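You operate a simulated robot arm through the tools that you are given. There is no shell and no other tool.

Carry out the task below with a simulated robot arm. There is one attempt and no reset: what you move stays moved.

Task
Put the red clip from the top of the tool shelf on the carton beside the green fan and the green clip on top of the black master block there. Put the setting block on top of the grey small box part on the drain tray. Put the green cloth pad on the drain tray away on the top of the tool shelf. Put the guide plate that says "50" from the cleaning bench on the low shelf of the trolley and the guide plate that says "40" on the middle shelf of the trolley. Put two of the square tubes from the cleaning bench on the shelf under the steel bench. Do these in any order. Set down upright: green cloth pad, guide plate, square tube.

The check looks at the end state, three seconds after you hand in, the way a careful person would. Anything else that was tipped, shoved, dropped, spilled or broken makes it a failure. Flat cloth is picked up by pressing the open fingertips on it (5 to 10 N) and closing them slowly along it; thin cloth reads only 2 to 8 mm in the jaws.

Robot
A 7-joint arm with a fingered hand on a trunk, on a base that moves. Base frame: it is fixed to the floor where the robot stands at the start and does not move with it; the origin is under the middle of the robot, x ahead of it, y to its left, z up. Units: mm, degrees, N and s.
With the tool pointing down near the work surface it reaches from about 360 to 720 mm from the robot's upright axis, wherever it stands. Its first joint turns from -69.0 to 172.0 degrees. Places, roughly: carton beside the green fan (29x22 cm) [1620, 340, 500]; clip [-1500, 1500, 750]; green cloth pad (6x4x5 cm) [-8200, 1300, 800]; guide plate [-750, 9750, 1000]; low shelf of the trolley [2200, 6700, 200]; master block [-1500, 1500, 750]; middle shelf of the trolley [2200, 6700, 400]; setting block (4x5x2 cm) [-8200, 1200, 800]; shelf under the steel bench [700, 8000, 200]; small box part (6x8x5 cm) [-8400, 1400, 800]; square tube (4x4x6 cm) [-900, 9600, 900]; square tube (5x5x6 cm) [-1100, 9700, 900]; top of the tool shelf [-1600, 1600, 800]. Payload 3.4 kg.
The tool frame sits at the grasp point between the pads (the TCP): z along the fingers, y along the line on which they close. The tips reach 25 mm beyond it. The gripper opens to 88 mm; its body begins 29 mm behind the TCP. The gripper is a hand of 5 fingers: y runs from the thumb to the fingers, the wrist lies at [-13, -97, -162] in the tool frame, and closing takes about 1.5 s.
Orientation is told as [roll, pitch, yaw] about the base's x, y, z axes, in that order, counted from this pose: with the fingers straight down and the wrist toward the robot, the tool's x, y and z point along [0, 1, 0], [1, 0, 0] and [0, 0, -1] of the base frame.

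Tools
- The arm moves only by the tool drive_tool. Its argument "plan" is text: rows parted by semicolons, each of 7 numbers parted by spaces: the opening, from 0 (shut) to 1 (fully open), then the shift along the base's x, y, z in units of 25 mm (1.0 is 25 mm), then the turn, a rotation vector about the base's x, y, z in units of 5 degrees (1.0 is 5 degrees). In form: fingers dx dy dz ax ay az; .... A call has 1 to 20 rows; each row shifts and turns the commanded pose from where the row before left it. A call with a number of a shift or a turn outside -1 to 1 is refused whole. Each row takes 0.2 s and may step no farther than 50 mm and 8.6 degrees from the row before; otherwise, or with a gripper value out of range, the whole call is refused. Where a pose cannot be reached the arm comes as near as it can. A force on the tool above 40 N (or 10 N above the force at the start of the call, whichever is more), or a blocked arm, ends the call early, and 0.2 s more pass. Each finger travels about 153 mm/s and halts on what it meets, pressing with about 33 N; the grip force reading is that of the motor and also rises with nothing between the fingers. The clock runs only during rows and for 0.2 s after the last one: add rows that do not move to give the fingers time. The reply holds the time, the measured pose of the TCP, the force on the tool along the base axes, the opening and the grip force, in the units named above and with some noise, with the torque about the TCP (base axes, N m) and any sound that the robot's microphone picked up.
- Cameras (640 x 400 px; columns grow to the right, rows downward): "scene" is now at [135.2, -12.2, 1338.5]; the picture's right is [-0.13, -0.99, 0.00], its down [-0.61, 0.08, -0.78] and it looks along [0.78, -0.11, -0.62] (base axes); focal length 258 px, centre (320, 200). "wrist" rides on the gripper at [59, -79, -105] in the tool frame; the picture's right is [-0.73, 0.32, -0.61], its down [-0.62, -0.68, 0.38] and it looks along [-0.29, 0.66, 0.70] (tool axes); focal length 234 px, centre (320, 200).
- grab_frame(camera): a new picture of that camera. The clock stands still meanwhile.
- lift_body(by): slides the trunk up (or, below 0, down) by that many mm; the arm and the scene camera ride with it, the base frame stays. It gives what a move gives, with no picture.
- base_move(legs): drives the robot by 1 to 6 legs, each [ahead, left, turn to the left] in mm, mm and degrees, along the robot's own axes; the way and the turn of a leg run together, so that a leg with both is an arc; at most 1500 mm and 180 degrees a leg. The arm and the cameras ride along, it lands a little off, and it stops where it bumps. It gives what a move gives.
- preshape(shape): the hand has 5 fingers and takes this shape, open, in about a second: jaw (thumb against the fingers, like two jaws); tri (thumb and two fingers); tip (a fingertip pinch); poke (one finger out to press); point (the index stretched); flat (the hand flat); cup (the hand cupped); fist (a fist). The gripper value then closes the fingers along that shape, each until it touches; the sizes above hold for jaw. It gives what a move gives, with no picture.
- head_to(pan, tilt): turns the head with the scene camera to pan (to the left, within 86 degrees either way) and tilt (down, from -29 to 69), counted from straight ahead of the robot. It gives what a move gives.
- measure_at(camera, pixels): there is no depth. For up to 12 entries [column, row, z] of the newest picture of that camera ("zoom" is the newest enlarged one), the place [x, y] in the base frame at which the ray of that pixel passes the height z, good to about 2 mm. The clock stands still meanwhile.
- enlarge(camera, box): a new picture of the part [left, top, right, bottom] of that camera's present view, enlarged. The clock stands still meanwhile.
- hand_in(): hands the job in; it is judged then, once.

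Open the gripper and draw the arm clear of the work before you hand the job in, unless the task says otherwise.

The tools are called as name(argument=value, ...) on one line, values as JSON. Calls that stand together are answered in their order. drive_tool: Moves the arm, as the interface text tells. Its arguments: {"type":"object","properties":{"plan":{"type":"string"}},"required":["plan"]} The other tools are called the same way: lift_body (by) moves the trunk up or down; preshape (shape) gives the hand a shape; base_move (legs) drives the base; head_to (pan, tilt) turns the head that bears the scene camera; grab_frame (camera) takes a picture; measure_at (camera, pixels) gives the place at which the rays of pixels pass given heights; enlarge (camera, box) takes an enlarged picture of a part of a camera's view; hand_in () hands the job in.

At the start:

```text
t: 0.0
position: [448.5, 81.4, 1136.7]
orientation: [0.1, 0.0, 0.0]
wrist_force: [-0.7, 0.3, 0.8]
moment: [0.02, -0.01, 0.02]
finger_gap: 87.4
gripper_force: 0.1
shape: jaw
trunk travel left (down, up): [-600.0, 340.0]
robot x, y, heading: [2.3, -0.1, 0.1]
head pan, tilt (commanded): [-7.7, 38.3]
```

scene: 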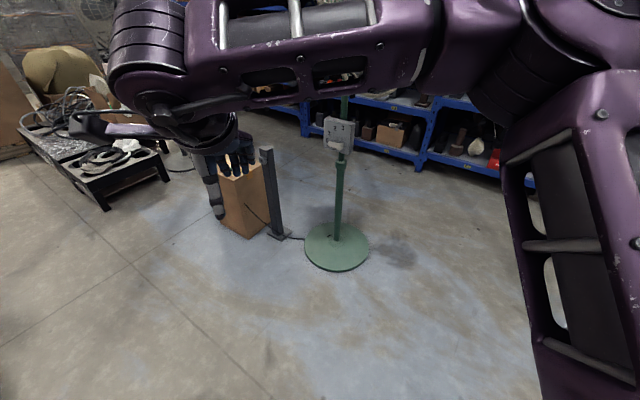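
wrist: 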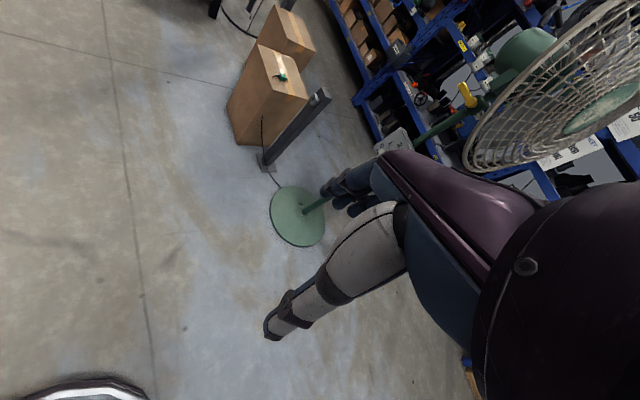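

I start by looking at the present view of both cameras, before moving anything.

grab_frame(camera="scene")

enlarge(camera="wrist", box=[220, 0, 360, 120])

```text
taken
```

scene: 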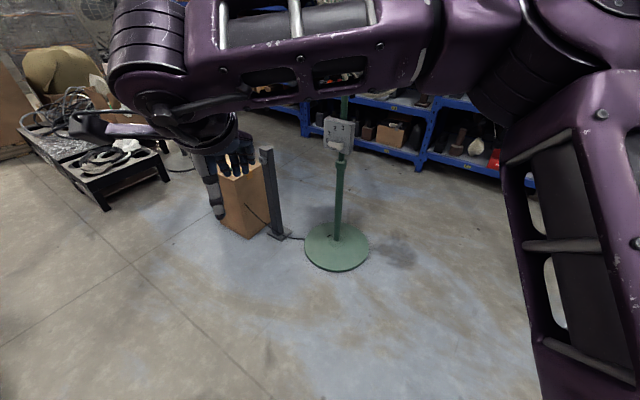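

```text
3.33 times, centred on (290, 60) of wrist
```

zoom: 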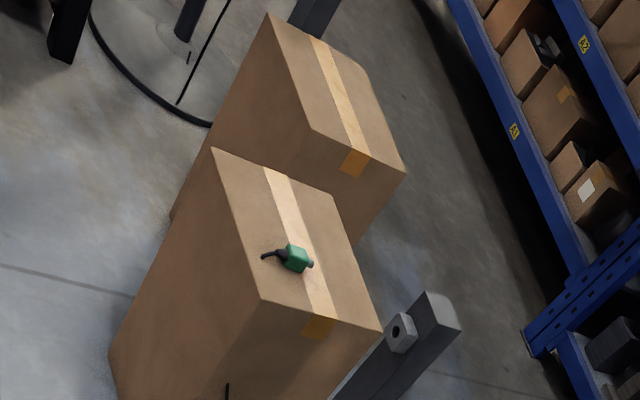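

The front carton at wrist (280,77) carries a small green item; the tool shelf is behind left. I look left with the head first.

head_to(pan=80, tilt=20)

grab_frame(camera="scene")

```text
t: 1.6
position: [447.4, 82.8, 1136.3]
orientation: [0.1, -0.1, 0.0]
wrist_force: [0.2, 0.7, -0.4]
moment: [0.05, -0.01, -0.02]
finger_gap: 87.4
gripper_force: 0.0
shape: jaw
trunk travel left (down, up): [-600.0, 340.0]
robot x, y, heading: [1.0, 5.2, 0.1]
head pan, tilt (commanded): [80.0, 20.0]
```

```text
taken
```

scene: 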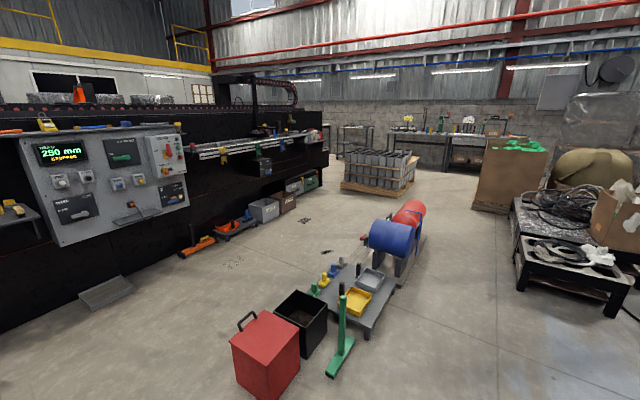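

The left view shows the red box, black box and a low trolley ahead-left; the tool shelf should be further left. I turn in place 60 degrees to the left (free floor around) and look again.

base_move(legs=[[0, 0, 60]])

grab_frame(camera="scene")

```text
t: 4.7
position: [146.8, 430.7, 1136.8]
orientation: [0.2, 0.0, 60.9]
wrist_force: [0.4, -0.3, -0.4]
moment: [0.0, -0.04, -0.01]
finger_gap: 87.8
gripper_force: 0.0
shape: jaw
trunk travel left (down, up): [-600.0, 340.0]
robot x, y, heading: [1.6, 2.2, 60.8]
head pan, tilt (commanded): [80.0, 20.0]
```

```text
taken
```

scene: 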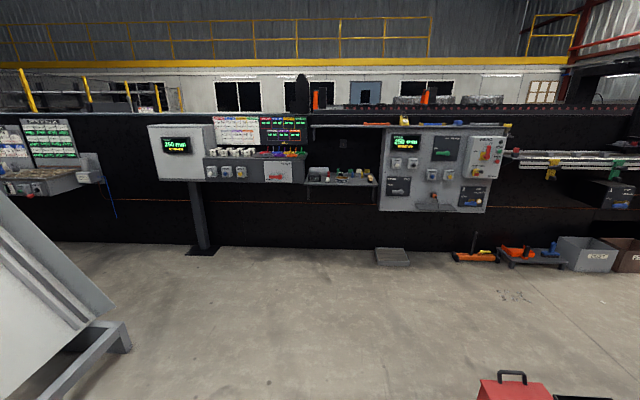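

The small shelf at (340,183) lies in the direction of the tool shelf. I enlarge it and measure its place.

enlarge(camera="scene", box=[290, 140, 400, 210])

measure_at(camera="scene", pixels=[[306, 184, 750], [376, 185, 750], [340, 176, 750], [340, 250, 0], [390, 262, 0], [510, 390, 300]])

```text
5.71 times, centred on (345, 175) of scene
```

zoom: 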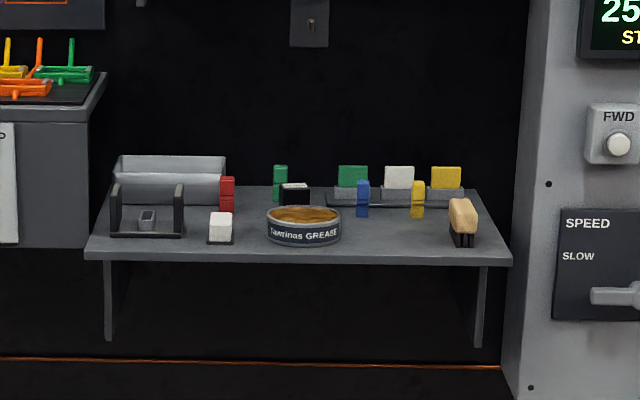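

```text
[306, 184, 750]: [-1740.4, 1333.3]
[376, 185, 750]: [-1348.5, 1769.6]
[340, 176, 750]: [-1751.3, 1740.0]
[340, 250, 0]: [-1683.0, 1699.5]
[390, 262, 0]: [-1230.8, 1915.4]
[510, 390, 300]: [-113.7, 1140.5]
```

The shelf shows red and green clips, a black block, grease tin and more; its front edge runs along a line near (-1740,1333)–(-1348,1770). I turn further left to see the rest of the room before driving.

base_move(legs=[[0, 0, 77]])

grab_frame(camera="scene")

head_to(pan=0, tilt=25)

grab_frame(camera="scene")

```text
t: 8.4
position: [-383.6, 246.8, 1136.4]
orientation: [0.1, 0.0, 136.9]
wrist_force: [0.4, 0.3, -0.3]
moment: [-0.05, 0.02, -0.01]
finger_gap: 87.7
gripper_force: 0.0
shape: jaw
trunk travel left (down, up): [-600.0, 340.0]
robot x, y, heading: [0.6, 2.4, 137.0]
head pan, tilt (commanded): [80.0, 20.0]
```

```text
taken
```

scene: 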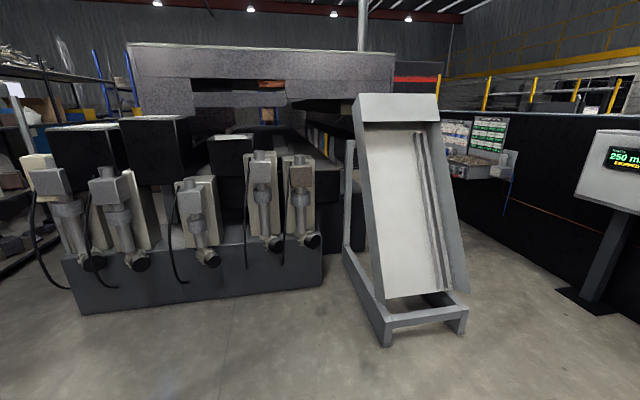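

```text
t: 9.9
position: [-383.5, 246.0, 1136.9]
orientation: [0.1, 0.1, 137.0]
wrist_force: [-0.3, 0.8, 0.0]
moment: [0.0, 0.0, -0.01]
finger_gap: 87.6
gripper_force: 0.0
shape: jaw
trunk travel left (down, up): [-600.0, 340.0]
robot x, y, heading: [-1.0, 3.7, 136.8]
head pan, tilt (commanded): [0.0, 25.0]
```

```text
taken
```

scene: 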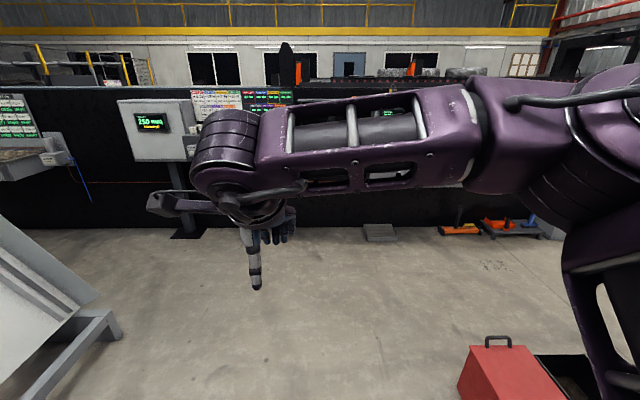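

The floor ahead to the shelf is clear in this view. I drive ahead about 1500 mm toward the tool shelf.

base_move(legs=[[1450, 0, 1]])

head_to(pan=0, tilt=45)

grab_frame(camera="scene")

grab_frame(camera="wrist")

```text
t: 17.1
position: [-1444.2, 1217.5, 1135.7]
orientation: [0.0, 0.0, 137.7]
wrist_force: [-0.3, 0.1, 0.7]
moment: [-0.02, -0.02, -0.04]
finger_gap: 87.5
gripper_force: 0.0
shape: jaw
trunk travel left (down, up): [-600.0, 340.0]
robot x, y, heading: [-1055.4, 975.4, 137.6]
head pan, tilt (commanded): [0.0, 25.0]
```

```text
t: 17.9
position: [-1444.9, 1217.3, 1137.1]
orientation: [0.0, -0.1, 137.7]
wrist_force: [0.5, -0.3, -0.1]
moment: [-0.04, -0.01, -0.01]
finger_gap: 87.5
gripper_force: 0.0
shape: jaw
trunk travel left (down, up): [-600.0, 340.0]
robot x, y, heading: [-1056.6, 975.8, 137.7]
head pan, tilt (commanded): [0.0, 45.0]
```

```text
taken
```

scene: 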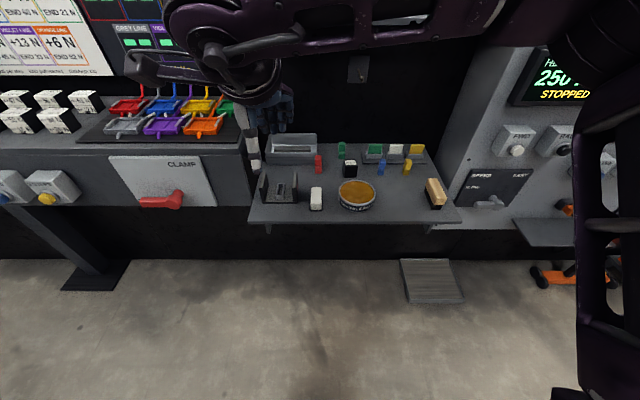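

```text
taken
```

wrist: 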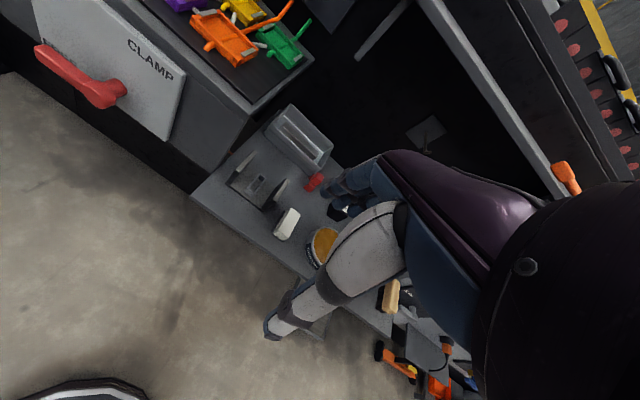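

The shelf is in clear view at (255..460,145..225). I enlarge it and measure the shelf corners and items at trial heights.

enlarge(camera="scene", box=[240, 115, 470, 255])

measure_at(camera="scene", pixels=[[249, 222, 750], [461, 222, 750], [264, 150, 750], [425, 148, 750], [318, 172, 750], [341, 158, 750], [350, 175, 750], [357, 205, 750]])

```text
2.78 times, centred on (355, 185) of scene
```

zoom: 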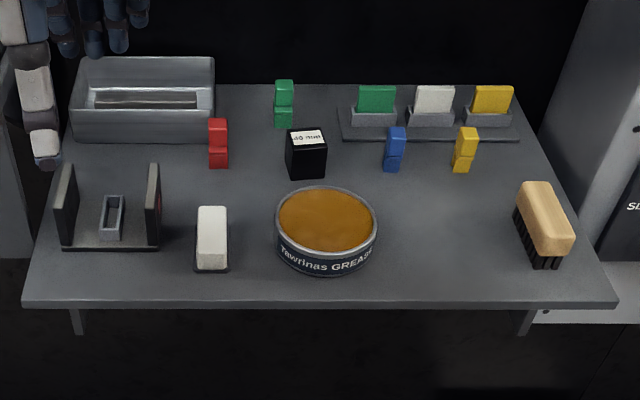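

```text
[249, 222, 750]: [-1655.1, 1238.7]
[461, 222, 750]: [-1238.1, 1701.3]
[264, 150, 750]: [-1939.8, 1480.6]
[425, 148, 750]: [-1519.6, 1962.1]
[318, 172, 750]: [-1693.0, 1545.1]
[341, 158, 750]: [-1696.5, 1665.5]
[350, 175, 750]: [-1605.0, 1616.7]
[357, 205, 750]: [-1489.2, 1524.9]
```

The shelf height needs to be pinned down: I measure the same shelf corner and red clip in both the scene and the wrist picture at two heights.

measure_at(camera="wrist", pixels=[[191, 196, 780], [191, 196, 800], [313, 182, 800], [313, 182, 820], [284, 224, 800]])

measure_at(camera="scene", pixels=[[249, 222, 780], [249, 222, 800], [461, 222, 780], [461, 222, 800], [318, 172, 780], [318, 172, 800], [317, 210, 780], [317, 210, 800]])

```text
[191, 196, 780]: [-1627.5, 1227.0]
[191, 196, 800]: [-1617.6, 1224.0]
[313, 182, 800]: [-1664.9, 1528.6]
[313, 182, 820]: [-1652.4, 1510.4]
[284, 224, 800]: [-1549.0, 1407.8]
```

```text
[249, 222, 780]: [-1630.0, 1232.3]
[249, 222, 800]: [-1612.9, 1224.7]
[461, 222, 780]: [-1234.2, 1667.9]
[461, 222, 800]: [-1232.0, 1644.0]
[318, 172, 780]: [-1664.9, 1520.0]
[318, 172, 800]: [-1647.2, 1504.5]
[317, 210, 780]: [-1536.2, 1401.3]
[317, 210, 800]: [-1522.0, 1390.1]
```

Shelf top comes out near z=790. I now measure the clip and block footprints in the enlarged picture at that height.

measure_at(camera="zoom", pixels=[[209, 168, 790], [229, 168, 790], [275, 127, 790], [293, 127, 790], [290, 178, 790], [327, 178, 790], [277, 230, 790], [376, 230, 790], [227, 272, 790], [390, 172, 790], [210, 142, 790], [340, 140, 790]])

enlarge(camera="scene", box=[305, 130, 375, 190])

```text
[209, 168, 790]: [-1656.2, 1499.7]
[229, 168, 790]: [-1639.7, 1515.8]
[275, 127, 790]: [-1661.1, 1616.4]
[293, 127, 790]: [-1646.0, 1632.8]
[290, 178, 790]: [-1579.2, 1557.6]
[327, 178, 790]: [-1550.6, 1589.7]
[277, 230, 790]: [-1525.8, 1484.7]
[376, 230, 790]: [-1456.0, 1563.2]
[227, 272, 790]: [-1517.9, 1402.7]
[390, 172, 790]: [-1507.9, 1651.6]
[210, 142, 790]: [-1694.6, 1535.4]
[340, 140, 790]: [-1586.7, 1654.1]
```

```text
6.67 times, centred on (340, 160) of scene
```

zoom: 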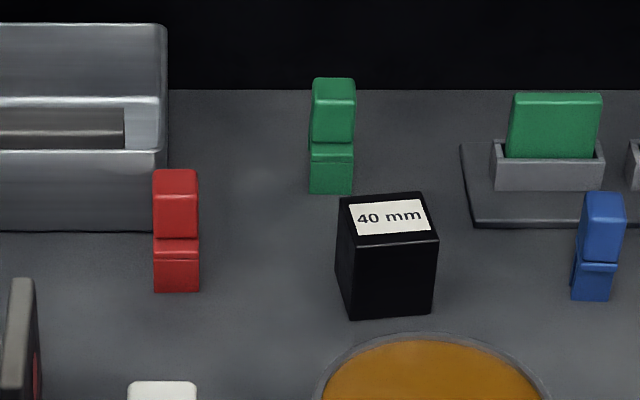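

The black block says "40 mm"; the clips look like two-part little bodies. I enlarge the wrist view of the red clip for its shape.

enlarge(camera="wrist", box=[260, 150, 360, 230])

```text
5.00 times, centred on (310, 190) of wrist
```

zoom: 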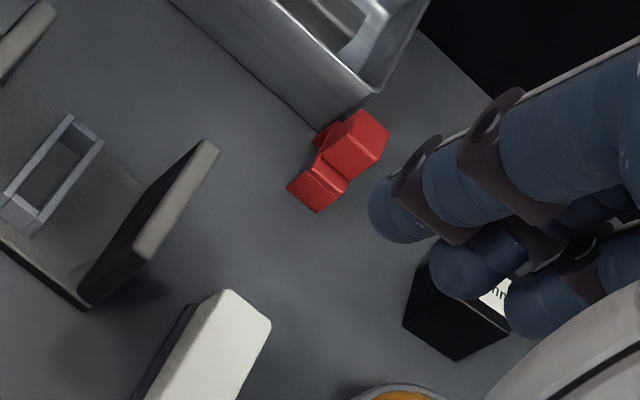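

The clip has a low front foot and a raised back part. I triangulate its back top corners (zoom (357,108) and (389,136) versus scene (315.2,155.8), (321.4,155.8)).

measure_at(camera="zoom", pixels=[[357, 108, 820], [357, 108, 850], [389, 136, 820], [389, 136, 850], [287, 188, 790], [318, 212, 790]])

measure_at(camera="scene", pixels=[[315.2, 155.8, 820], [315.2, 155.8, 850], [321.4, 155.8, 820], [321.4, 155.8, 850], [315.2, 173.3, 790], [321.8, 173.3, 790], [338.6, 142, 820], [345, 142, 820], [338.6, 142, 850], [345, 142, 850], [338.6, 158.8, 790], [344.7, 158.8, 790]])

```text
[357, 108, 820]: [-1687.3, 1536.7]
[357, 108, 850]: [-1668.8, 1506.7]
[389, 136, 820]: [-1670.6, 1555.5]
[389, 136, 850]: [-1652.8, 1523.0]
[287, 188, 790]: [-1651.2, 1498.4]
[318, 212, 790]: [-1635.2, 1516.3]
```

```text
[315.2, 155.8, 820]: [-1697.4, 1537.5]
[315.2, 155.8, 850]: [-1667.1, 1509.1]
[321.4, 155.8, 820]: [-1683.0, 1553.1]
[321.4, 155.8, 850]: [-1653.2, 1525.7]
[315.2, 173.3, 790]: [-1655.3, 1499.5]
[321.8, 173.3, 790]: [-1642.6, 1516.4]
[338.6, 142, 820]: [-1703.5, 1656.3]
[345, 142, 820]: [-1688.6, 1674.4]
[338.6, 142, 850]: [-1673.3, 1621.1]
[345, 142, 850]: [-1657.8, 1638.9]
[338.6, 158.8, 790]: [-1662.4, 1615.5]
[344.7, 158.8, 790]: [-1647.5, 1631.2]
```

Clips stand about 57 mm tall and 22 mm wide; I need to be about 250 mm nearer for reach. I drive ahead 250 mm and look again.

base_move(legs=[[250, 0, 0]])

grab_frame(camera="scene")

enlarge(camera="scene", box=[200, 150, 520, 350])

```text
t: 19.7
position: [-1624.8, 1383.9, 1137.8]
orientation: [0.1, -0.1, 137.5]
wrist_force: [0.2, -0.6, 0.1]
moment: [-0.02, 0.0, 0.01]
finger_gap: 87.7
gripper_force: 0.1
shape: jaw
trunk travel left (down, up): [-600.0, 340.0]
robot x, y, heading: [-1240.3, 1141.9, 137.5]
head pan, tilt (commanded): [0.0, 45.0]
```

```text
taken
```

scene: 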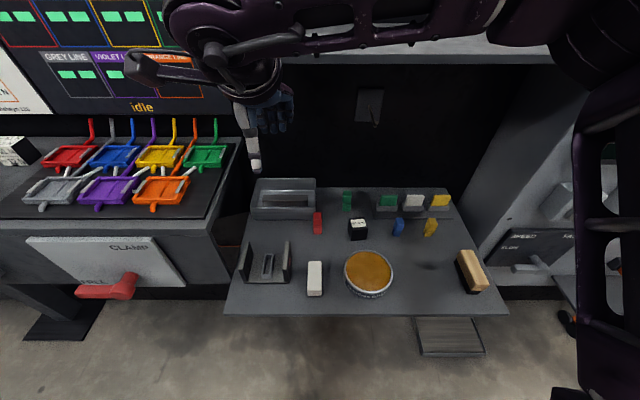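

```text
2.00 times, centred on (360, 250) of scene
```

zoom: 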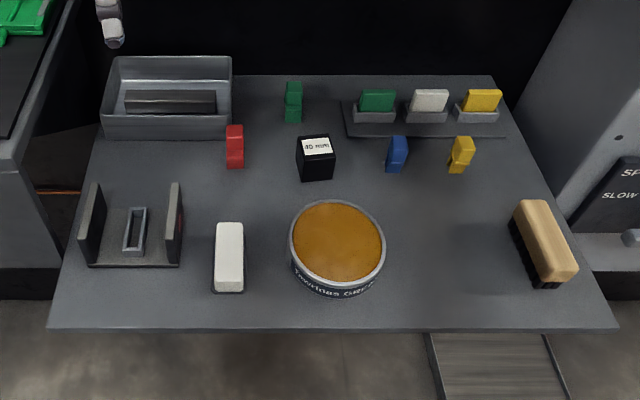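

I measure the key points again from here: shelf corner (48,328), red, green and black block footprints and the block's top.

measure_at(camera="zoom", pixels=[[47, 328, 790], [619, 329, 790], [228, 168, 790], [243, 168, 790], [285, 122, 790], [302, 122, 790], [300, 181, 790], [334, 178, 790], [297, 140, 830], [330, 135, 830], [335, 158, 830], [299, 163, 830]])

measure_at(camera="zoom", pixels=[[228, 125, 847], [242, 125, 847], [287, 82, 847], [302, 82, 847], [112, 75, 790], [493, 75, 790], [232, 138, 790], [351, 137, 790]])

grab_frame(camera="wrist")

```text
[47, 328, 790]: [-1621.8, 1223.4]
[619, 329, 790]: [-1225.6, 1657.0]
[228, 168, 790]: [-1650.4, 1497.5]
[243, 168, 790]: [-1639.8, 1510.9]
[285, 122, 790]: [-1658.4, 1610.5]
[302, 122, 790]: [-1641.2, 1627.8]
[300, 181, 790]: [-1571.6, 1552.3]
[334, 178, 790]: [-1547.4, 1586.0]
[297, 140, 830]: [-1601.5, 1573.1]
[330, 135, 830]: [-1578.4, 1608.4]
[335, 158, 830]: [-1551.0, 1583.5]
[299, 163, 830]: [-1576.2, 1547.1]
```

```text
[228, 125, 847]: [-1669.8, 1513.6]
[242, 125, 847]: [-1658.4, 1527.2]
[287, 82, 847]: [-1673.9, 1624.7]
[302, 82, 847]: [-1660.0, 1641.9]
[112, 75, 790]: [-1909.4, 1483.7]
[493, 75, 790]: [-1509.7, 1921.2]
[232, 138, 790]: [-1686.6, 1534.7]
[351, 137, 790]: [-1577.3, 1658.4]
```

```text
taken
```

wrist: 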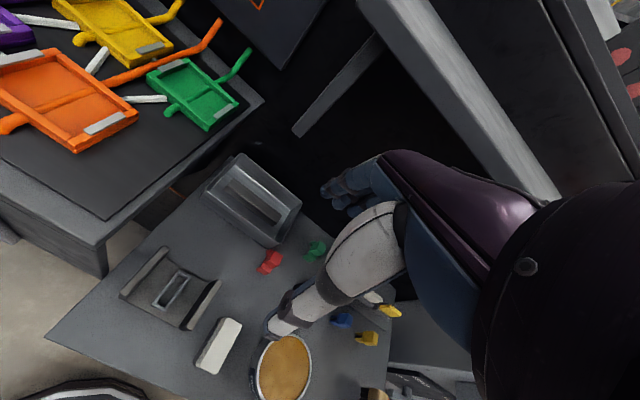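

Before moving the hand in, I check the bar above the shelf at scene (400,50) for clearance.

head_to(pan=0, tilt=15)

grab_frame(camera="scene")

```text
t: 20.6
position: [-1625.1, 1382.9, 1136.7]
orientation: [0.1, -0.1, 137.6]
wrist_force: [0.2, 0.6, -0.4]
moment: [-0.01, 0.02, 0.01]
finger_gap: 87.7
gripper_force: 0.1
shape: jaw
trunk travel left (down, up): [-600.0, 340.0]
robot x, y, heading: [-1238.7, 1141.4, 137.4]
head pan, tilt (commanded): [0.0, 15.0]
```

```text
taken
```

scene: 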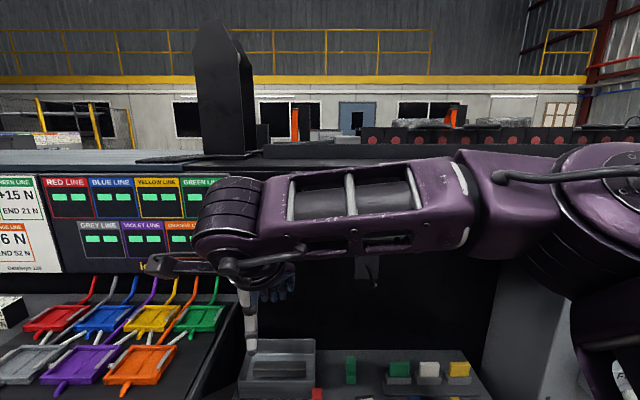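

The ledge above sits near z≈1170 at the wall, above where the hand will work. I turn the hand −90° about z (closing line along the shelf) while narrowing the fingers to about 0.6, in place at z≈1137.

drive_tool(plan="1 0 0 0 0 0 -1;1 0 0 0 0 0 -1;1 0 0 0 0 0 -1;1 0 0 0 0 0 -1;1 0 0 0 0 0 -1;1 0 0 0 0 0 -1;1 0 0 0 0 0 -1;1 0 0 0 0 0 -1;1 0 0 0 0 0 -1;1 0 0 0 0 0 -1;1 0 0 0 0 0 -1;1 0 0 0 0 0 -1;1 0 0 0 0 0 -1;1 0 0 0 0 0 -1;1 0 0 0 0 0 -1;1 0 0 0 0 0 -1;1 0 0 0 0 0 -1;1 0 0 0 0 0 -1;0.8 0 0 0 0 0 0;0.6 0 0 0 0 0 0")

head_to(pan=0, tilt=45)

grab_frame(camera="scene")

grab_frame(camera="wrist")

```text
t: 24.9
position: [-1547.7, 1403.5, 1082.4]
orientation: [0.7, 2.1, 46.8]
wrist_force: [0.4, 1.0, 0.1]
moment: [-0.02, -0.03, 0.01]
finger_gap: 53.3
gripper_force: 0.0
shape: jaw
out of reach, approached as far as the arm can: row 12, 13, 14, 15, 16, 17, 18
trunk travel left (down, up): [-600.0, 340.0]
robot x, y, heading: [-1237.8, 1140.3, 137.7]
head pan, tilt (commanded): [0.0, 15.0]
```

```text
t: 25.8
position: [-1547.5, 1403.6, 1078.4]
orientation: [0.1, 2.1, 46.8]
wrist_force: [0.1, 0.4, 0.3]
moment: [0.01, 0.01, 0.0]
finger_gap: 53.5
gripper_force: 0.0
shape: jaw
trunk travel left (down, up): [-600.0, 340.0]
robot x, y, heading: [-1237.9, 1143.0, 137.9]
head pan, tilt (commanded): [0.0, 45.0]
```

```text
taken
```

scene: 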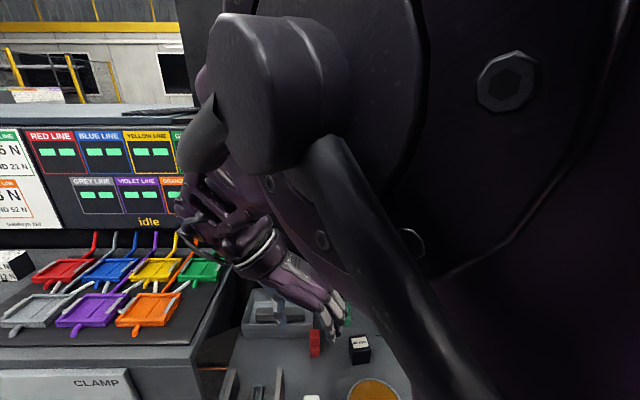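

```text
taken
```

wrist: 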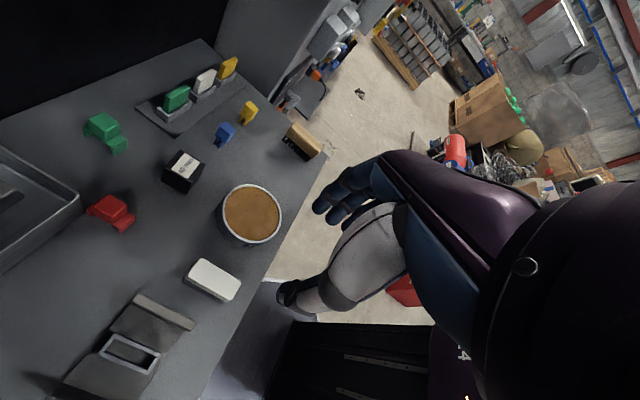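

The hand turned with orientation about [0,2,47], pulled in to (-1547,1404,1078) by reach. I move it down and over to above the green clip at (-1658,1626,910).

drive_tool(plan="0.6 -0.444 0.89 -0.672 0 -0.04 0.02;0.6 -0.444 0.89 -0.672 0 -0.04 0.02;0.6 -0.444 0.89 -0.672 0 -0.04 0.02;0.6 -0.444 0.89 -0.672 0 -0.04 0.02;0.6 -0.444 0.89 -0.672 0 -0.04 0.02;0.6 -0.444 0.89 -0.672 0 -0.04 0.02;0.6 -0.444 0.89 -0.672 0 -0.04 0.02;0.6 -0.444 0.89 -0.672 0 -0.04 0.02;0.6 -0.444 0.89 -0.672 0 -0.04 0.02;0.6 -0.444 0.89 -0.672 0 -0.04 0.02;0.6 0 0 0 0 0 0")

grab_frame(camera="wrist")

grab_frame(camera="scene")

```text
t: 28.2
position: [-1588.0, 1598.1, 872.2]
orientation: [-1.2, -1.0, 48.9]
wrist_force: [0.2, 0.1, 0.2]
moment: [0.0, 0.0, -0.03]
finger_gap: 53.2
gripper_force: 0.0
shape: jaw
out of reach, approached as far as the arm can: row 2, 3, 4, 5, 6, 7, 8, 9, 10
trunk travel left (down, up): [-600.0, 340.0]
robot x, y, heading: [-1238.7, 1140.1, 137.5]
head pan, tilt (commanded): [0.0, 45.0]
```

```text
taken
```

wrist: 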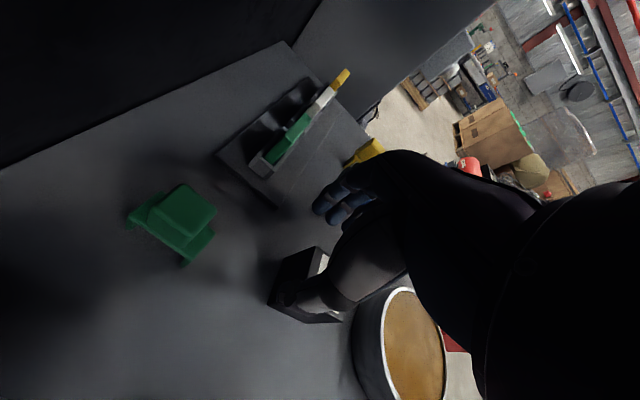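

```text
taken
```

scene: 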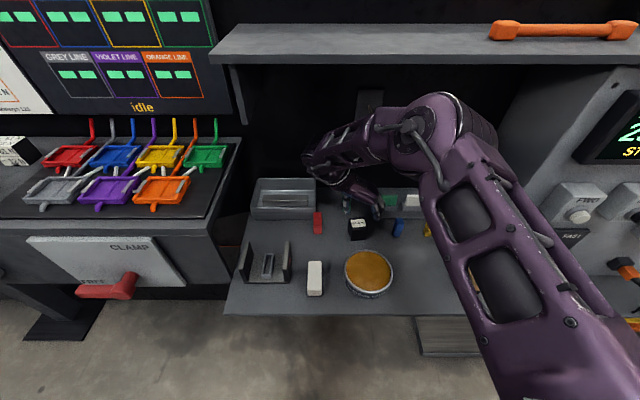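

The arm swung its elbow to the right and could not get farther than (-1588,1598,872): with this yaw I need to stand nearer. I first lift the hand clear, then look down to see the gap between robot and shelf.

drive_tool(plan="0.6 0 0 0.8 0 0 0;0.6 0 0 0.8 0 0 0;0.6 0.1 -0.1 0.8 0 0 0;0.6 0.2 -0.2 0.8 0 0 0;0.6 0.2 -0.2 0.8 0 0 0;0.6 0 0 0 0 0 0")

head_to(pan=0, tilt=69)

grab_frame(camera="scene")

```text
t: 29.6
position: [-1548.9, 1577.6, 954.1]
orientation: [-1.0, -0.9, 49.0]
wrist_force: [-0.2, -0.4, -1.1]
moment: [0.01, 0.02, 0.01]
finger_gap: 53.2
gripper_force: 0.1
shape: jaw
out of reach, approached as far as the arm can: row 1, 2, 3, 4, 5
trunk travel left (down, up): [-600.0, 340.0]
robot x, y, heading: [-1238.2, 1140.9, 137.7]
head pan, tilt (commanded): [0.0, 45.0]
```

```text
t: 30.5
position: [-1549.8, 1576.9, 954.2]
orientation: [-1.1, -0.9, 48.9]
wrist_force: [-0.6, -0.1, 0.0]
moment: [-0.06, 0.04, -0.01]
finger_gap: 52.9
gripper_force: 0.1
shape: jaw
trunk travel left (down, up): [-600.0, 340.0]
robot x, y, heading: [-1240.1, 1143.7, 137.6]
head pan, tilt (commanded): [0.0, 68.8]
```

```text
taken
```

scene: 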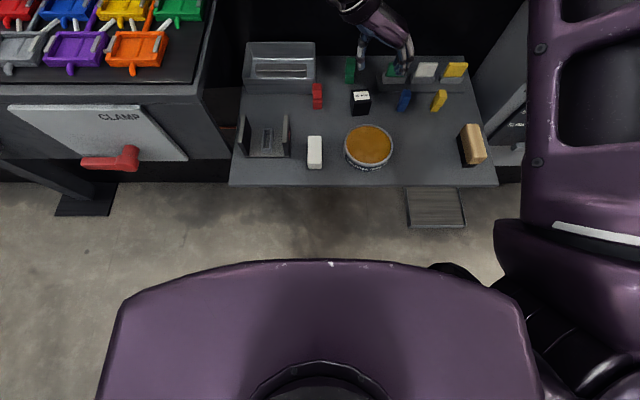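

The torso front leaves some gap to the shelf (row 262 vs 185). Lifting shrank the reach, so the shoulder is low; I pull the hand back 100 mm, then raise the trunk 150 mm to gain reach.

drive_tool(plan="0.6 0.74 -0.67 0 0 0 0;0.6 0.74 -0.67 0 0 0 0;0.6 0.74 -0.67 0 0 0 0;0.6 0.74 -0.67 0 0 0 0;0.6 0 0 0 0 0 0")

lift_body(by=150)

grab_frame(camera="scene")

```text
t: 31.7
position: [-1475.4, 1507.0, 956.9]
orientation: [-1.4, -1.3, 48.6]
wrist_force: [1.2, -0.3, 0.0]
moment: [-0.03, 0.0, 0.0]
finger_gap: 53.3
gripper_force: 0.1
shape: jaw
trunk travel left (down, up): [-600.0, 340.0]
robot x, y, heading: [-1240.1, 1141.7, 137.4]
head pan, tilt (commanded): [0.0, 68.8]
```

```text
t: 33.4
position: [-1475.6, 1508.2, 1105.9]
orientation: [-1.4, -1.3, 48.7]
wrist_force: [0.1, -0.9, 0.8]
moment: [-0.02, -0.01, -0.01]
finger_gap: 53.0
gripper_force: 0.1
shape: jaw
trunk travel left (down, up): [-750.0, 190.0]
robot x, y, heading: [-1238.3, 1142.2, 137.5]
head pan, tilt (commanded): [0.0, 68.8]
```

```text
taken
```

scene: 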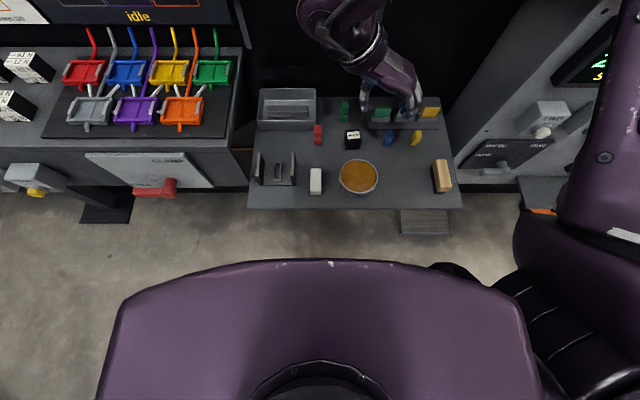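

The view is now higher and shows everything. I lower the hand in place to about z 930, then move over toward the green clip.

drive_tool(plan="0.6 0 0 -1 0 0 0;0.6 0 0 -1 0 0 0;0.6 0 0 -1 0 0 0;0.6 0 0 -1 0 0 0;0.6 0 0 -1 0 0 0;0.6 0 0 -1 0 0 0;0.6 0 0 -1 0 0 0;0.6 -0.914 0.59 0 0.05 0.05 0;0.6 -0.914 0.59 0 0.05 0.05 0;0.6 -0.914 0.59 0 0.05 0.05 0;0.6 -0.914 0.59 0 0.05 0.05 0;0.6 -0.914 0.59 0 0.05 0.05 0;0.6 -0.914 0.59 0 0 0 0;0.6 -0.914 0.59 0 0 0 0;0.6 -0.914 0.59 0 0 0 0;0.6 0 0 0 0 0 0")

grab_frame(camera="scene")

grab_frame(camera="wrist")

```text
t: 36.8
position: [-1616.7, 1615.0, 930.9]
orientation: [0.5, -1.2, 48.8]
wrist_force: [0.1, -1.0, -0.2]
moment: [0.01, 0.03, 0.0]
finger_gap: 53.1
gripper_force: 0.0
shape: jaw
out of reach, approached as far as the arm can: row 14, 15
trunk travel left (down, up): [-750.0, 190.0]
robot x, y, heading: [-1237.0, 1143.4, 137.4]
head pan, tilt (commanded): [0.0, 68.8]
```

```text
taken
```

scene: 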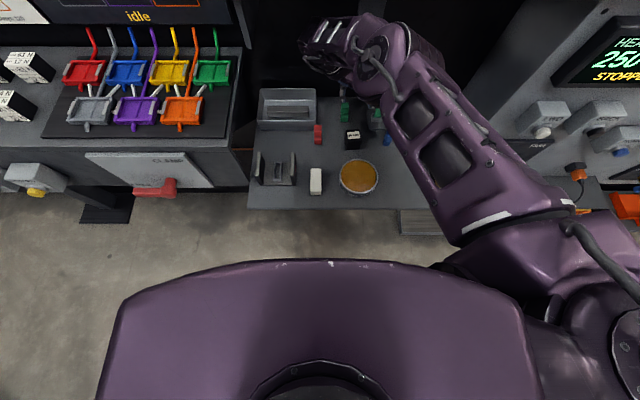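

```text
taken
```

wrist: 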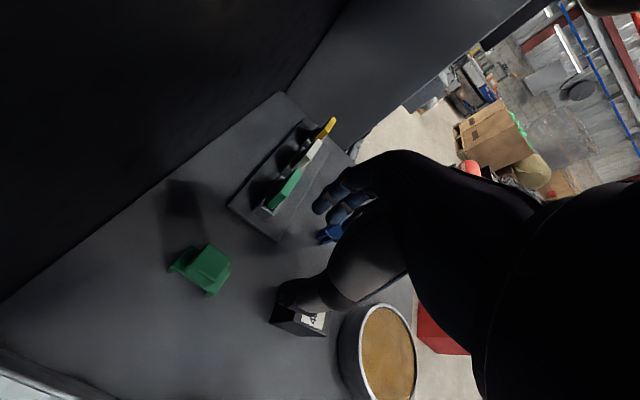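

Reach ends near (-1617,1615,931) and the wrist is getting close under the ledge. I enlarge the wrist view of the green clip to decide the best closing line.

enlarge(camera="wrist", box=[150, 220, 260, 310])

enlarge(camera="scene", box=[300, 80, 400, 160])

```text
4.44 times, centred on (205, 265) of wrist
```

zoom: 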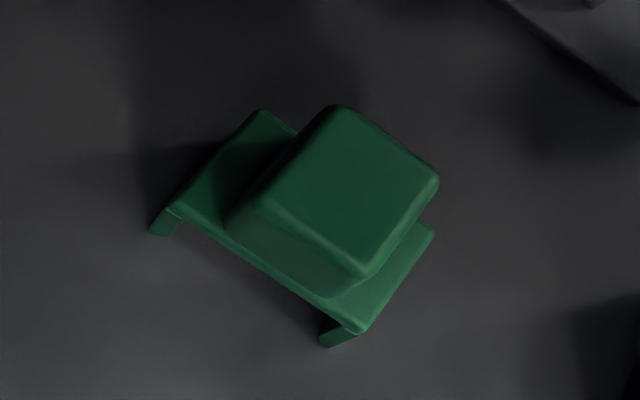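

```text
5.00 times, centred on (350, 120) of scene
```

zoom: 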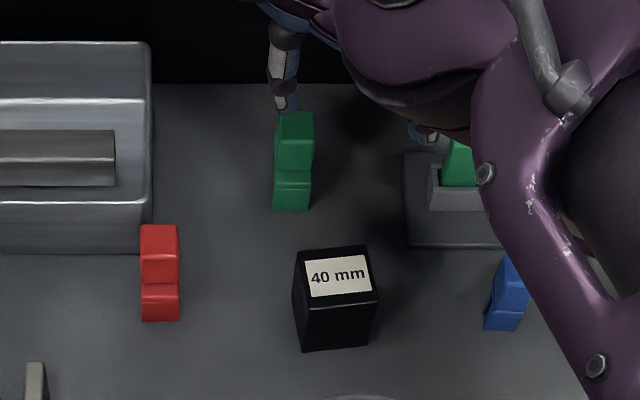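

The clip is a little bridge plate (long toward the wall) with a block on top; its flat sides are left and right. I triangulate the top block from both pictures.

measure_at(camera="zoom", pixels=[[279, 115, 847], [314, 113, 847], [279, 115, 837], [314, 113, 837], [273, 209, 790], [309, 209, 790], [275, 173, 815], [312, 173, 815]])

enlarge(camera="wrist", box=[150, 220, 260, 310])

measure_at(camera="zoom", pixels=[[335, 105, 847], [438, 180, 847], [370, 275, 847], [262, 205, 847], [335, 105, 837], [438, 180, 837], [370, 275, 837], [262, 205, 837], [260, 111, 810], [180, 208, 810], [434, 232, 810], [362, 332, 810]])

```text
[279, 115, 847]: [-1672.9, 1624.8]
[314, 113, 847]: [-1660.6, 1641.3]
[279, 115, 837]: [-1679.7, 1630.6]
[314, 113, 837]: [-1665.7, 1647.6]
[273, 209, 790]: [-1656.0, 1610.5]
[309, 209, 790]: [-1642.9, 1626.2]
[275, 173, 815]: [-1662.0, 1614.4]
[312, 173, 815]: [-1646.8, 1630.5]
```

```text
4.44 times, centred on (205, 265) of wrist
```

zoom: 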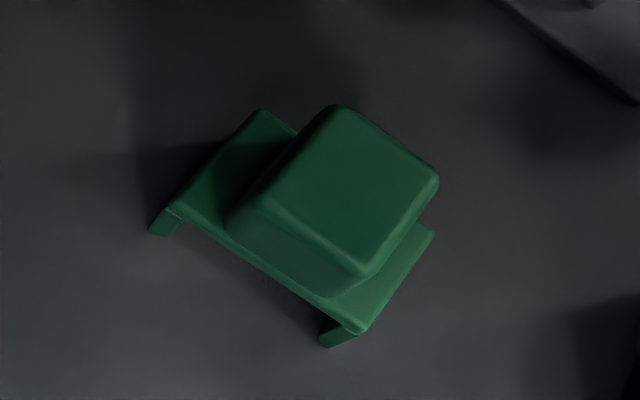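

```text
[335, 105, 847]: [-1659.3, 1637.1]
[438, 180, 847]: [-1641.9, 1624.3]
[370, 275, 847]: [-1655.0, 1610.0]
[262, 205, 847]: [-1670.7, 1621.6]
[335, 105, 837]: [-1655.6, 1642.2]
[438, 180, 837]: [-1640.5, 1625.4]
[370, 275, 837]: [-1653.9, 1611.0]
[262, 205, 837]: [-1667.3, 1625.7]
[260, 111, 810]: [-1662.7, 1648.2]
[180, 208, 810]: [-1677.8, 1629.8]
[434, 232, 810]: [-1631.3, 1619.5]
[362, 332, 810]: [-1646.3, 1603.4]
```

I check the plate's front edge once more in scene pixels (340.8,117.4) and its base (340.6,121.8).

measure_at(camera="scene", pixels=[[340.8, 117.4, 810], [347.8, 117.4, 810], [340.8, 117.4, 820], [340.6, 121.8, 790], [340.6, 121.8, 800], [341, 114.6, 810], [346, 131, 830], [360, 130, 830], [361, 137, 830], [346, 140, 830], [314.2, 144, 790], [321.6, 144, 790]])

measure_at(camera="zoom", pixels=[[362, 332, 800], [362, 332, 820], [325, 343, 790], [150, 232, 790], [180, 208, 800], [434, 232, 820]])

```text
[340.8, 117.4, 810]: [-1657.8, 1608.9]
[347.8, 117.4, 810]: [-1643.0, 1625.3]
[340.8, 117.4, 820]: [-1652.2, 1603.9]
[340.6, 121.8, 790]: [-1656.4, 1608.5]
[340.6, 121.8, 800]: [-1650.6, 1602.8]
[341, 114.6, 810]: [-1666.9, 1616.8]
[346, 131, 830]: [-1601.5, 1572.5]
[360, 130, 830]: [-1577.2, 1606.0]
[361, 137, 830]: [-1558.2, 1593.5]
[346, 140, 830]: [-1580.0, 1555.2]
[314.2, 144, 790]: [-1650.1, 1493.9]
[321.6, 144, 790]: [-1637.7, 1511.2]
```

```text
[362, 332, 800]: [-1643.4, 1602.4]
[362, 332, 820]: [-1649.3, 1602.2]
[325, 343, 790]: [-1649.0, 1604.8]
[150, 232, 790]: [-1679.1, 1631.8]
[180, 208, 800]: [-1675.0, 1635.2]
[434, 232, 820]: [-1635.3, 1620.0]
```

The green clip is 22 mm wide, 42 mm long, centre about (-1657,1623), plate top ~820, top ~848. I pull the hand back 125 mm, drive 80 mm closer, and re-approach.

drive_tool(plan="0.6 0.74 -0.67 0 0 0 0;0.6 0.74 -0.67 0 0 0 0;0.6 0.74 -0.67 0 0 0 0;0.6 0.74 -0.67 0 0 0 0;0.6 0.74 -0.67 0 0 0 0;0.6 0 0 0 0 0 0")

base_move(legs=[[80, 0, 0]])

grab_frame(camera="scene")

```text
t: 38.2
position: [-1524.1, 1531.5, 932.4]
orientation: [0.4, -1.4, 48.6]
wrist_force: [-0.3, -0.3, 0.4]
moment: [-0.01, 0.02, -0.04]
finger_gap: 53.3
gripper_force: 0.1
shape: jaw
trunk travel left (down, up): [-750.0, 190.0]
robot x, y, heading: [-1238.0, 1145.5, 137.9]
head pan, tilt (commanded): [0.0, 68.8]
```

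```text
t: 39.3
position: [-1568.0, 1572.8, 931.0]
orientation: [0.0, -1.6, 48.9]
wrist_force: [-0.3, -0.4, 0.7]
moment: [0.03, -0.02, 0.0]
finger_gap: 53.2
gripper_force: 0.1
shape: jaw
trunk travel left (down, up): [-750.0, 190.0]
robot x, y, heading: [-1293.2, 1187.0, 137.6]
head pan, tilt (commanded): [0.0, 68.8]
stopped in leg 1: the robot was blocked; the commanded pose is now the measured one
```

```text
taken
```

scene: 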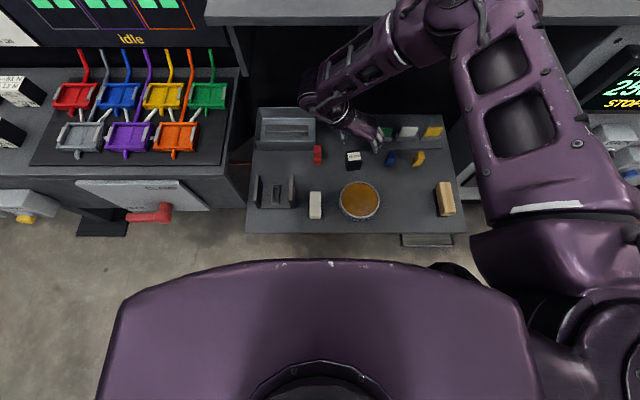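

The base stopped 69 mm on, something blocked it; I must find what. I measure the floor step at (400–452,235–247) and look for contact of the elbow with the ledge.

measure_at(camera="scene", pixels=[[402, 247, 30], [453, 246, 30], [402, 236, 30], [451, 235, 30], [247, 233, 790], [467, 232, 790], [205, 24, 1190], [400, 22, 1190]])

head_to(pan=-30, tilt=30)

grab_frame(camera="scene")

grab_frame(camera="wrist")

```text
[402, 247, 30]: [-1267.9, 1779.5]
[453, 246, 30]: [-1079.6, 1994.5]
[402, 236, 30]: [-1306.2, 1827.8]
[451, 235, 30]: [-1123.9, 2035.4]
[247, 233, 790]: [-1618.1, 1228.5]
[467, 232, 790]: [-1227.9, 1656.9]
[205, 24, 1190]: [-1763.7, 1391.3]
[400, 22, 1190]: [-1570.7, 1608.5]
```

```text
t: 40.4
position: [-1567.8, 1572.5, 931.5]
orientation: [0.0, -1.6, 48.9]
wrist_force: [-0.2, -0.1, -0.2]
moment: [-0.02, 0.01, -0.02]
finger_gap: 53.0
gripper_force: 0.0
shape: jaw
trunk travel left (down, up): [-750.0, 190.0]
robot x, y, heading: [-1291.2, 1187.9, 137.7]
head pan, tilt (commanded): [-30.0, 30.0]
```

```text
taken
```

scene: 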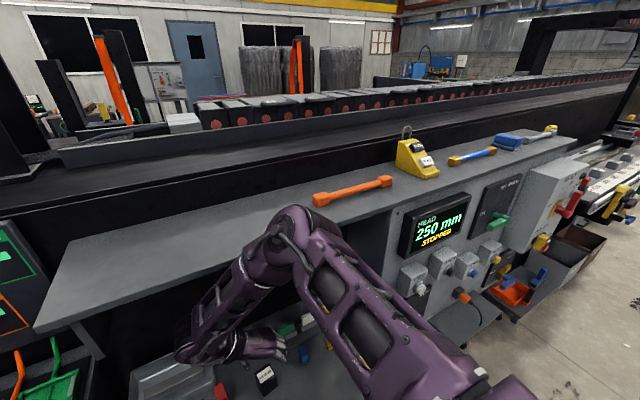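

```text
taken
```

wrist: 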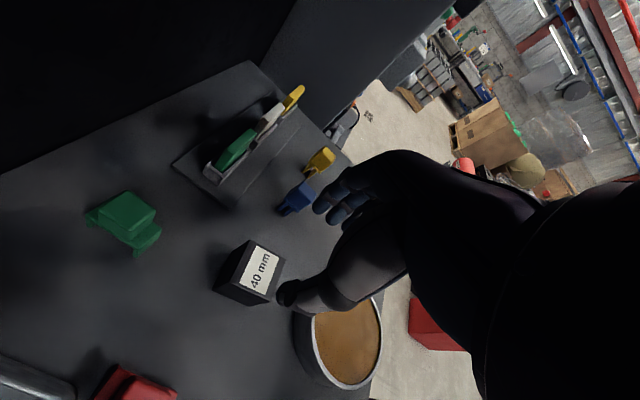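

The forearm's elbow touched the ledge edge (scene (270,235)); nothing on it seems to have moved. I back off 40 mm, retract and raise the hand, then lower the trunk so the elbow stays under the ledge.

base_move(legs=[[-40, 0, 0]])

drive_tool(plan="0.6 0.74 -0.67 0 0 0 0;0.6 0.74 -0.67 0 0 0 0;0.6 0.74 -0.67 0 0 0 0;0.6 0.74 -0.67 0 0 0 0;0.6 0.74 -0.67 0.5 0 0.1 0;0.6 0 0 1 0 0.1 0;0.6 0 0 1 0 0.1 0;0.6 0 0 1 0 0 0;0.6 0 0 1 0 0 0;0.6 0 0 1 0 0 0;0.6 0 0 0 0 0 0")

grab_frame(camera="scene")

```text
t: 41.3
position: [-1545.3, 1552.4, 927.6]
orientation: [-0.5, -1.5, 48.9]
wrist_force: [-0.4, 0.0, -0.1]
moment: [0.03, -0.02, 0.0]
finger_gap: 53.2
gripper_force: 0.0
shape: jaw
trunk travel left (down, up): [-750.0, 190.0]
robot x, y, heading: [-1261.9, 1162.6, 137.5]
head pan, tilt (commanded): [-30.0, 30.0]
```

```text
t: 43.7
position: [-1452.7, 1467.5, 1065.7]
orientation: [0.7, -0.6, 48.9]
wrist_force: [0.6, -0.3, 1.0]
moment: [0.0, -0.01, -0.02]
finger_gap: 53.1
gripper_force: 0.1
shape: jaw
trunk travel left (down, up): [-750.0, 190.0]
robot x, y, heading: [-1260.4, 1162.7, 137.5]
head pan, tilt (commanded): [-30.0, 30.0]
```

```text
taken
```

scene: 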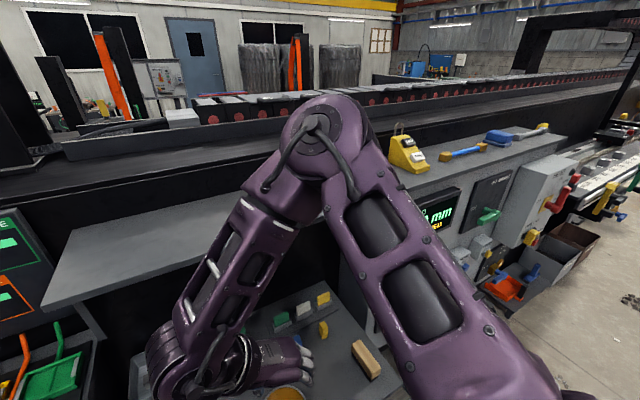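

The elbow is now up in front of the ledge. I lower the trunk 150 mm and look again.

lift_body(by=-150)

grab_frame(camera="scene")

```text
t: 45.4
position: [-1452.5, 1468.4, 916.2]
orientation: [0.7, -0.6, 48.9]
wrist_force: [1.0, 0.3, 0.2]
moment: [-0.01, -0.02, 0.01]
finger_gap: 53.1
gripper_force: 0.1
shape: jaw
trunk travel left (down, up): [-600.0, 340.0]
robot x, y, heading: [-1262.1, 1159.5, 137.6]
head pan, tilt (commanded): [-30.0, 30.0]
```

```text
taken
```

scene: 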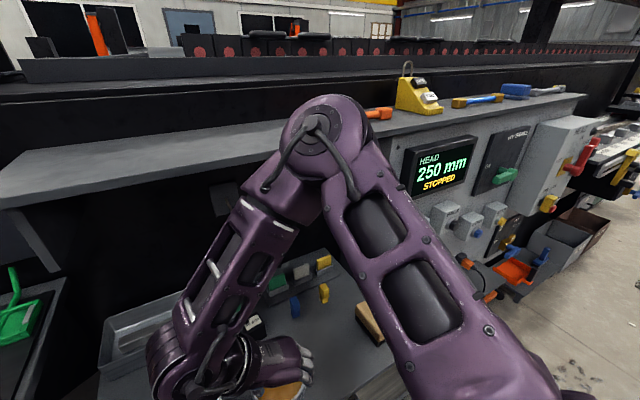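

The hand is clear at z 916. I raise it 80 mm with a 20° forward tilt of the fingers (so the wrist stays nearer to me), then lower the trunk 80 mm so the elbow stays below the ledge.

drive_tool(plan="0.6 0 0 0.8 0.538 0.592 0;0.6 0 0 0.8 0.538 0.592 0;0.6 0 0 0.8 0.538 0.592 0;0.6 0 0 0.8 0.538 0.592 0;0.6 0 0 0 0.538 0.592 -0.2;0.6 0 0 0 0 0 0")

lift_body(by=-80)

grab_frame(camera="scene")

```text
t: 46.8
position: [-1451.5, 1467.4, 995.6]
orientation: [20.8, -1.0, 47.6]
wrist_force: [-1.1, 1.1, 0.2]
moment: [-0.01, -0.02, 0.01]
finger_gap: 53.2
gripper_force: 0.2
shape: jaw
trunk travel left (down, up): [-600.0, 340.0]
robot x, y, heading: [-1261.5, 1163.7, 137.6]
head pan, tilt (commanded): [-30.0, 30.0]
```

```text
t: 48.0
position: [-1452.9, 1467.0, 915.3]
orientation: [20.7, -0.9, 47.5]
wrist_force: [0.0, 0.1, -0.3]
moment: [0.0, 0.01, -0.02]
finger_gap: 53.1
gripper_force: 0.0
shape: jaw
trunk travel left (down, up): [-520.0, 420.0]
robot x, y, heading: [-1266.5, 1162.2, 137.9]
head pan, tilt (commanded): [-30.0, 30.0]
```

```text
taken
```

scene: 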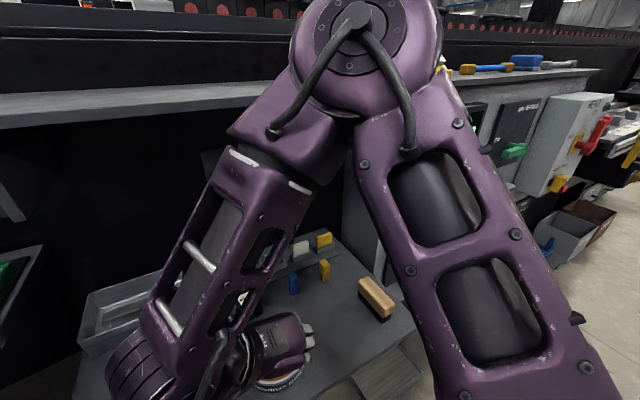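

The elbow is still up in front of the ledge. I move the hand half way toward the green clip at z 915 and check the elbow.

drive_tool(plan="0.6 -0.816 0.624 0 0 0 0;0.6 -0.816 0.624 0 0 0 0;0.6 -0.816 0.624 0 0 0 0;0.6 -0.816 0.624 0 0 0 0;0.6 -0.816 0.624 0 0 0 0;0.6 0 0 0 0 0 0")

grab_frame(camera="scene")

```text
t: 49.4
position: [-1554.2, 1545.2, 914.8]
orientation: [20.7, -1.0, 47.5]
wrist_force: [0.0, 0.1, -0.4]
moment: [-0.01, 0.04, 0.0]
finger_gap: 53.3
gripper_force: 0.1
shape: jaw
trunk travel left (down, up): [-520.0, 420.0]
robot x, y, heading: [-1263.6, 1164.5, 137.3]
head pan, tilt (commanded): [-30.0, 30.0]
```

```text
taken
```

scene: 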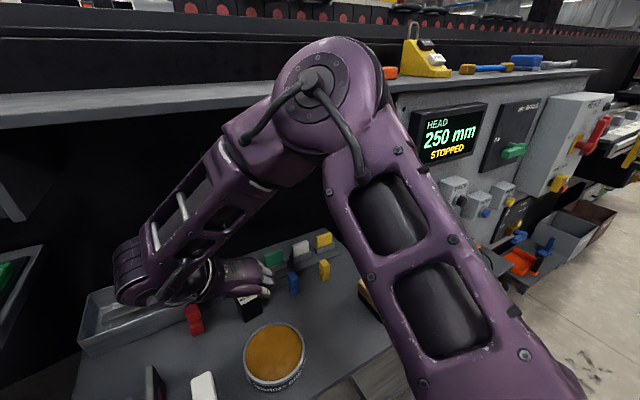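

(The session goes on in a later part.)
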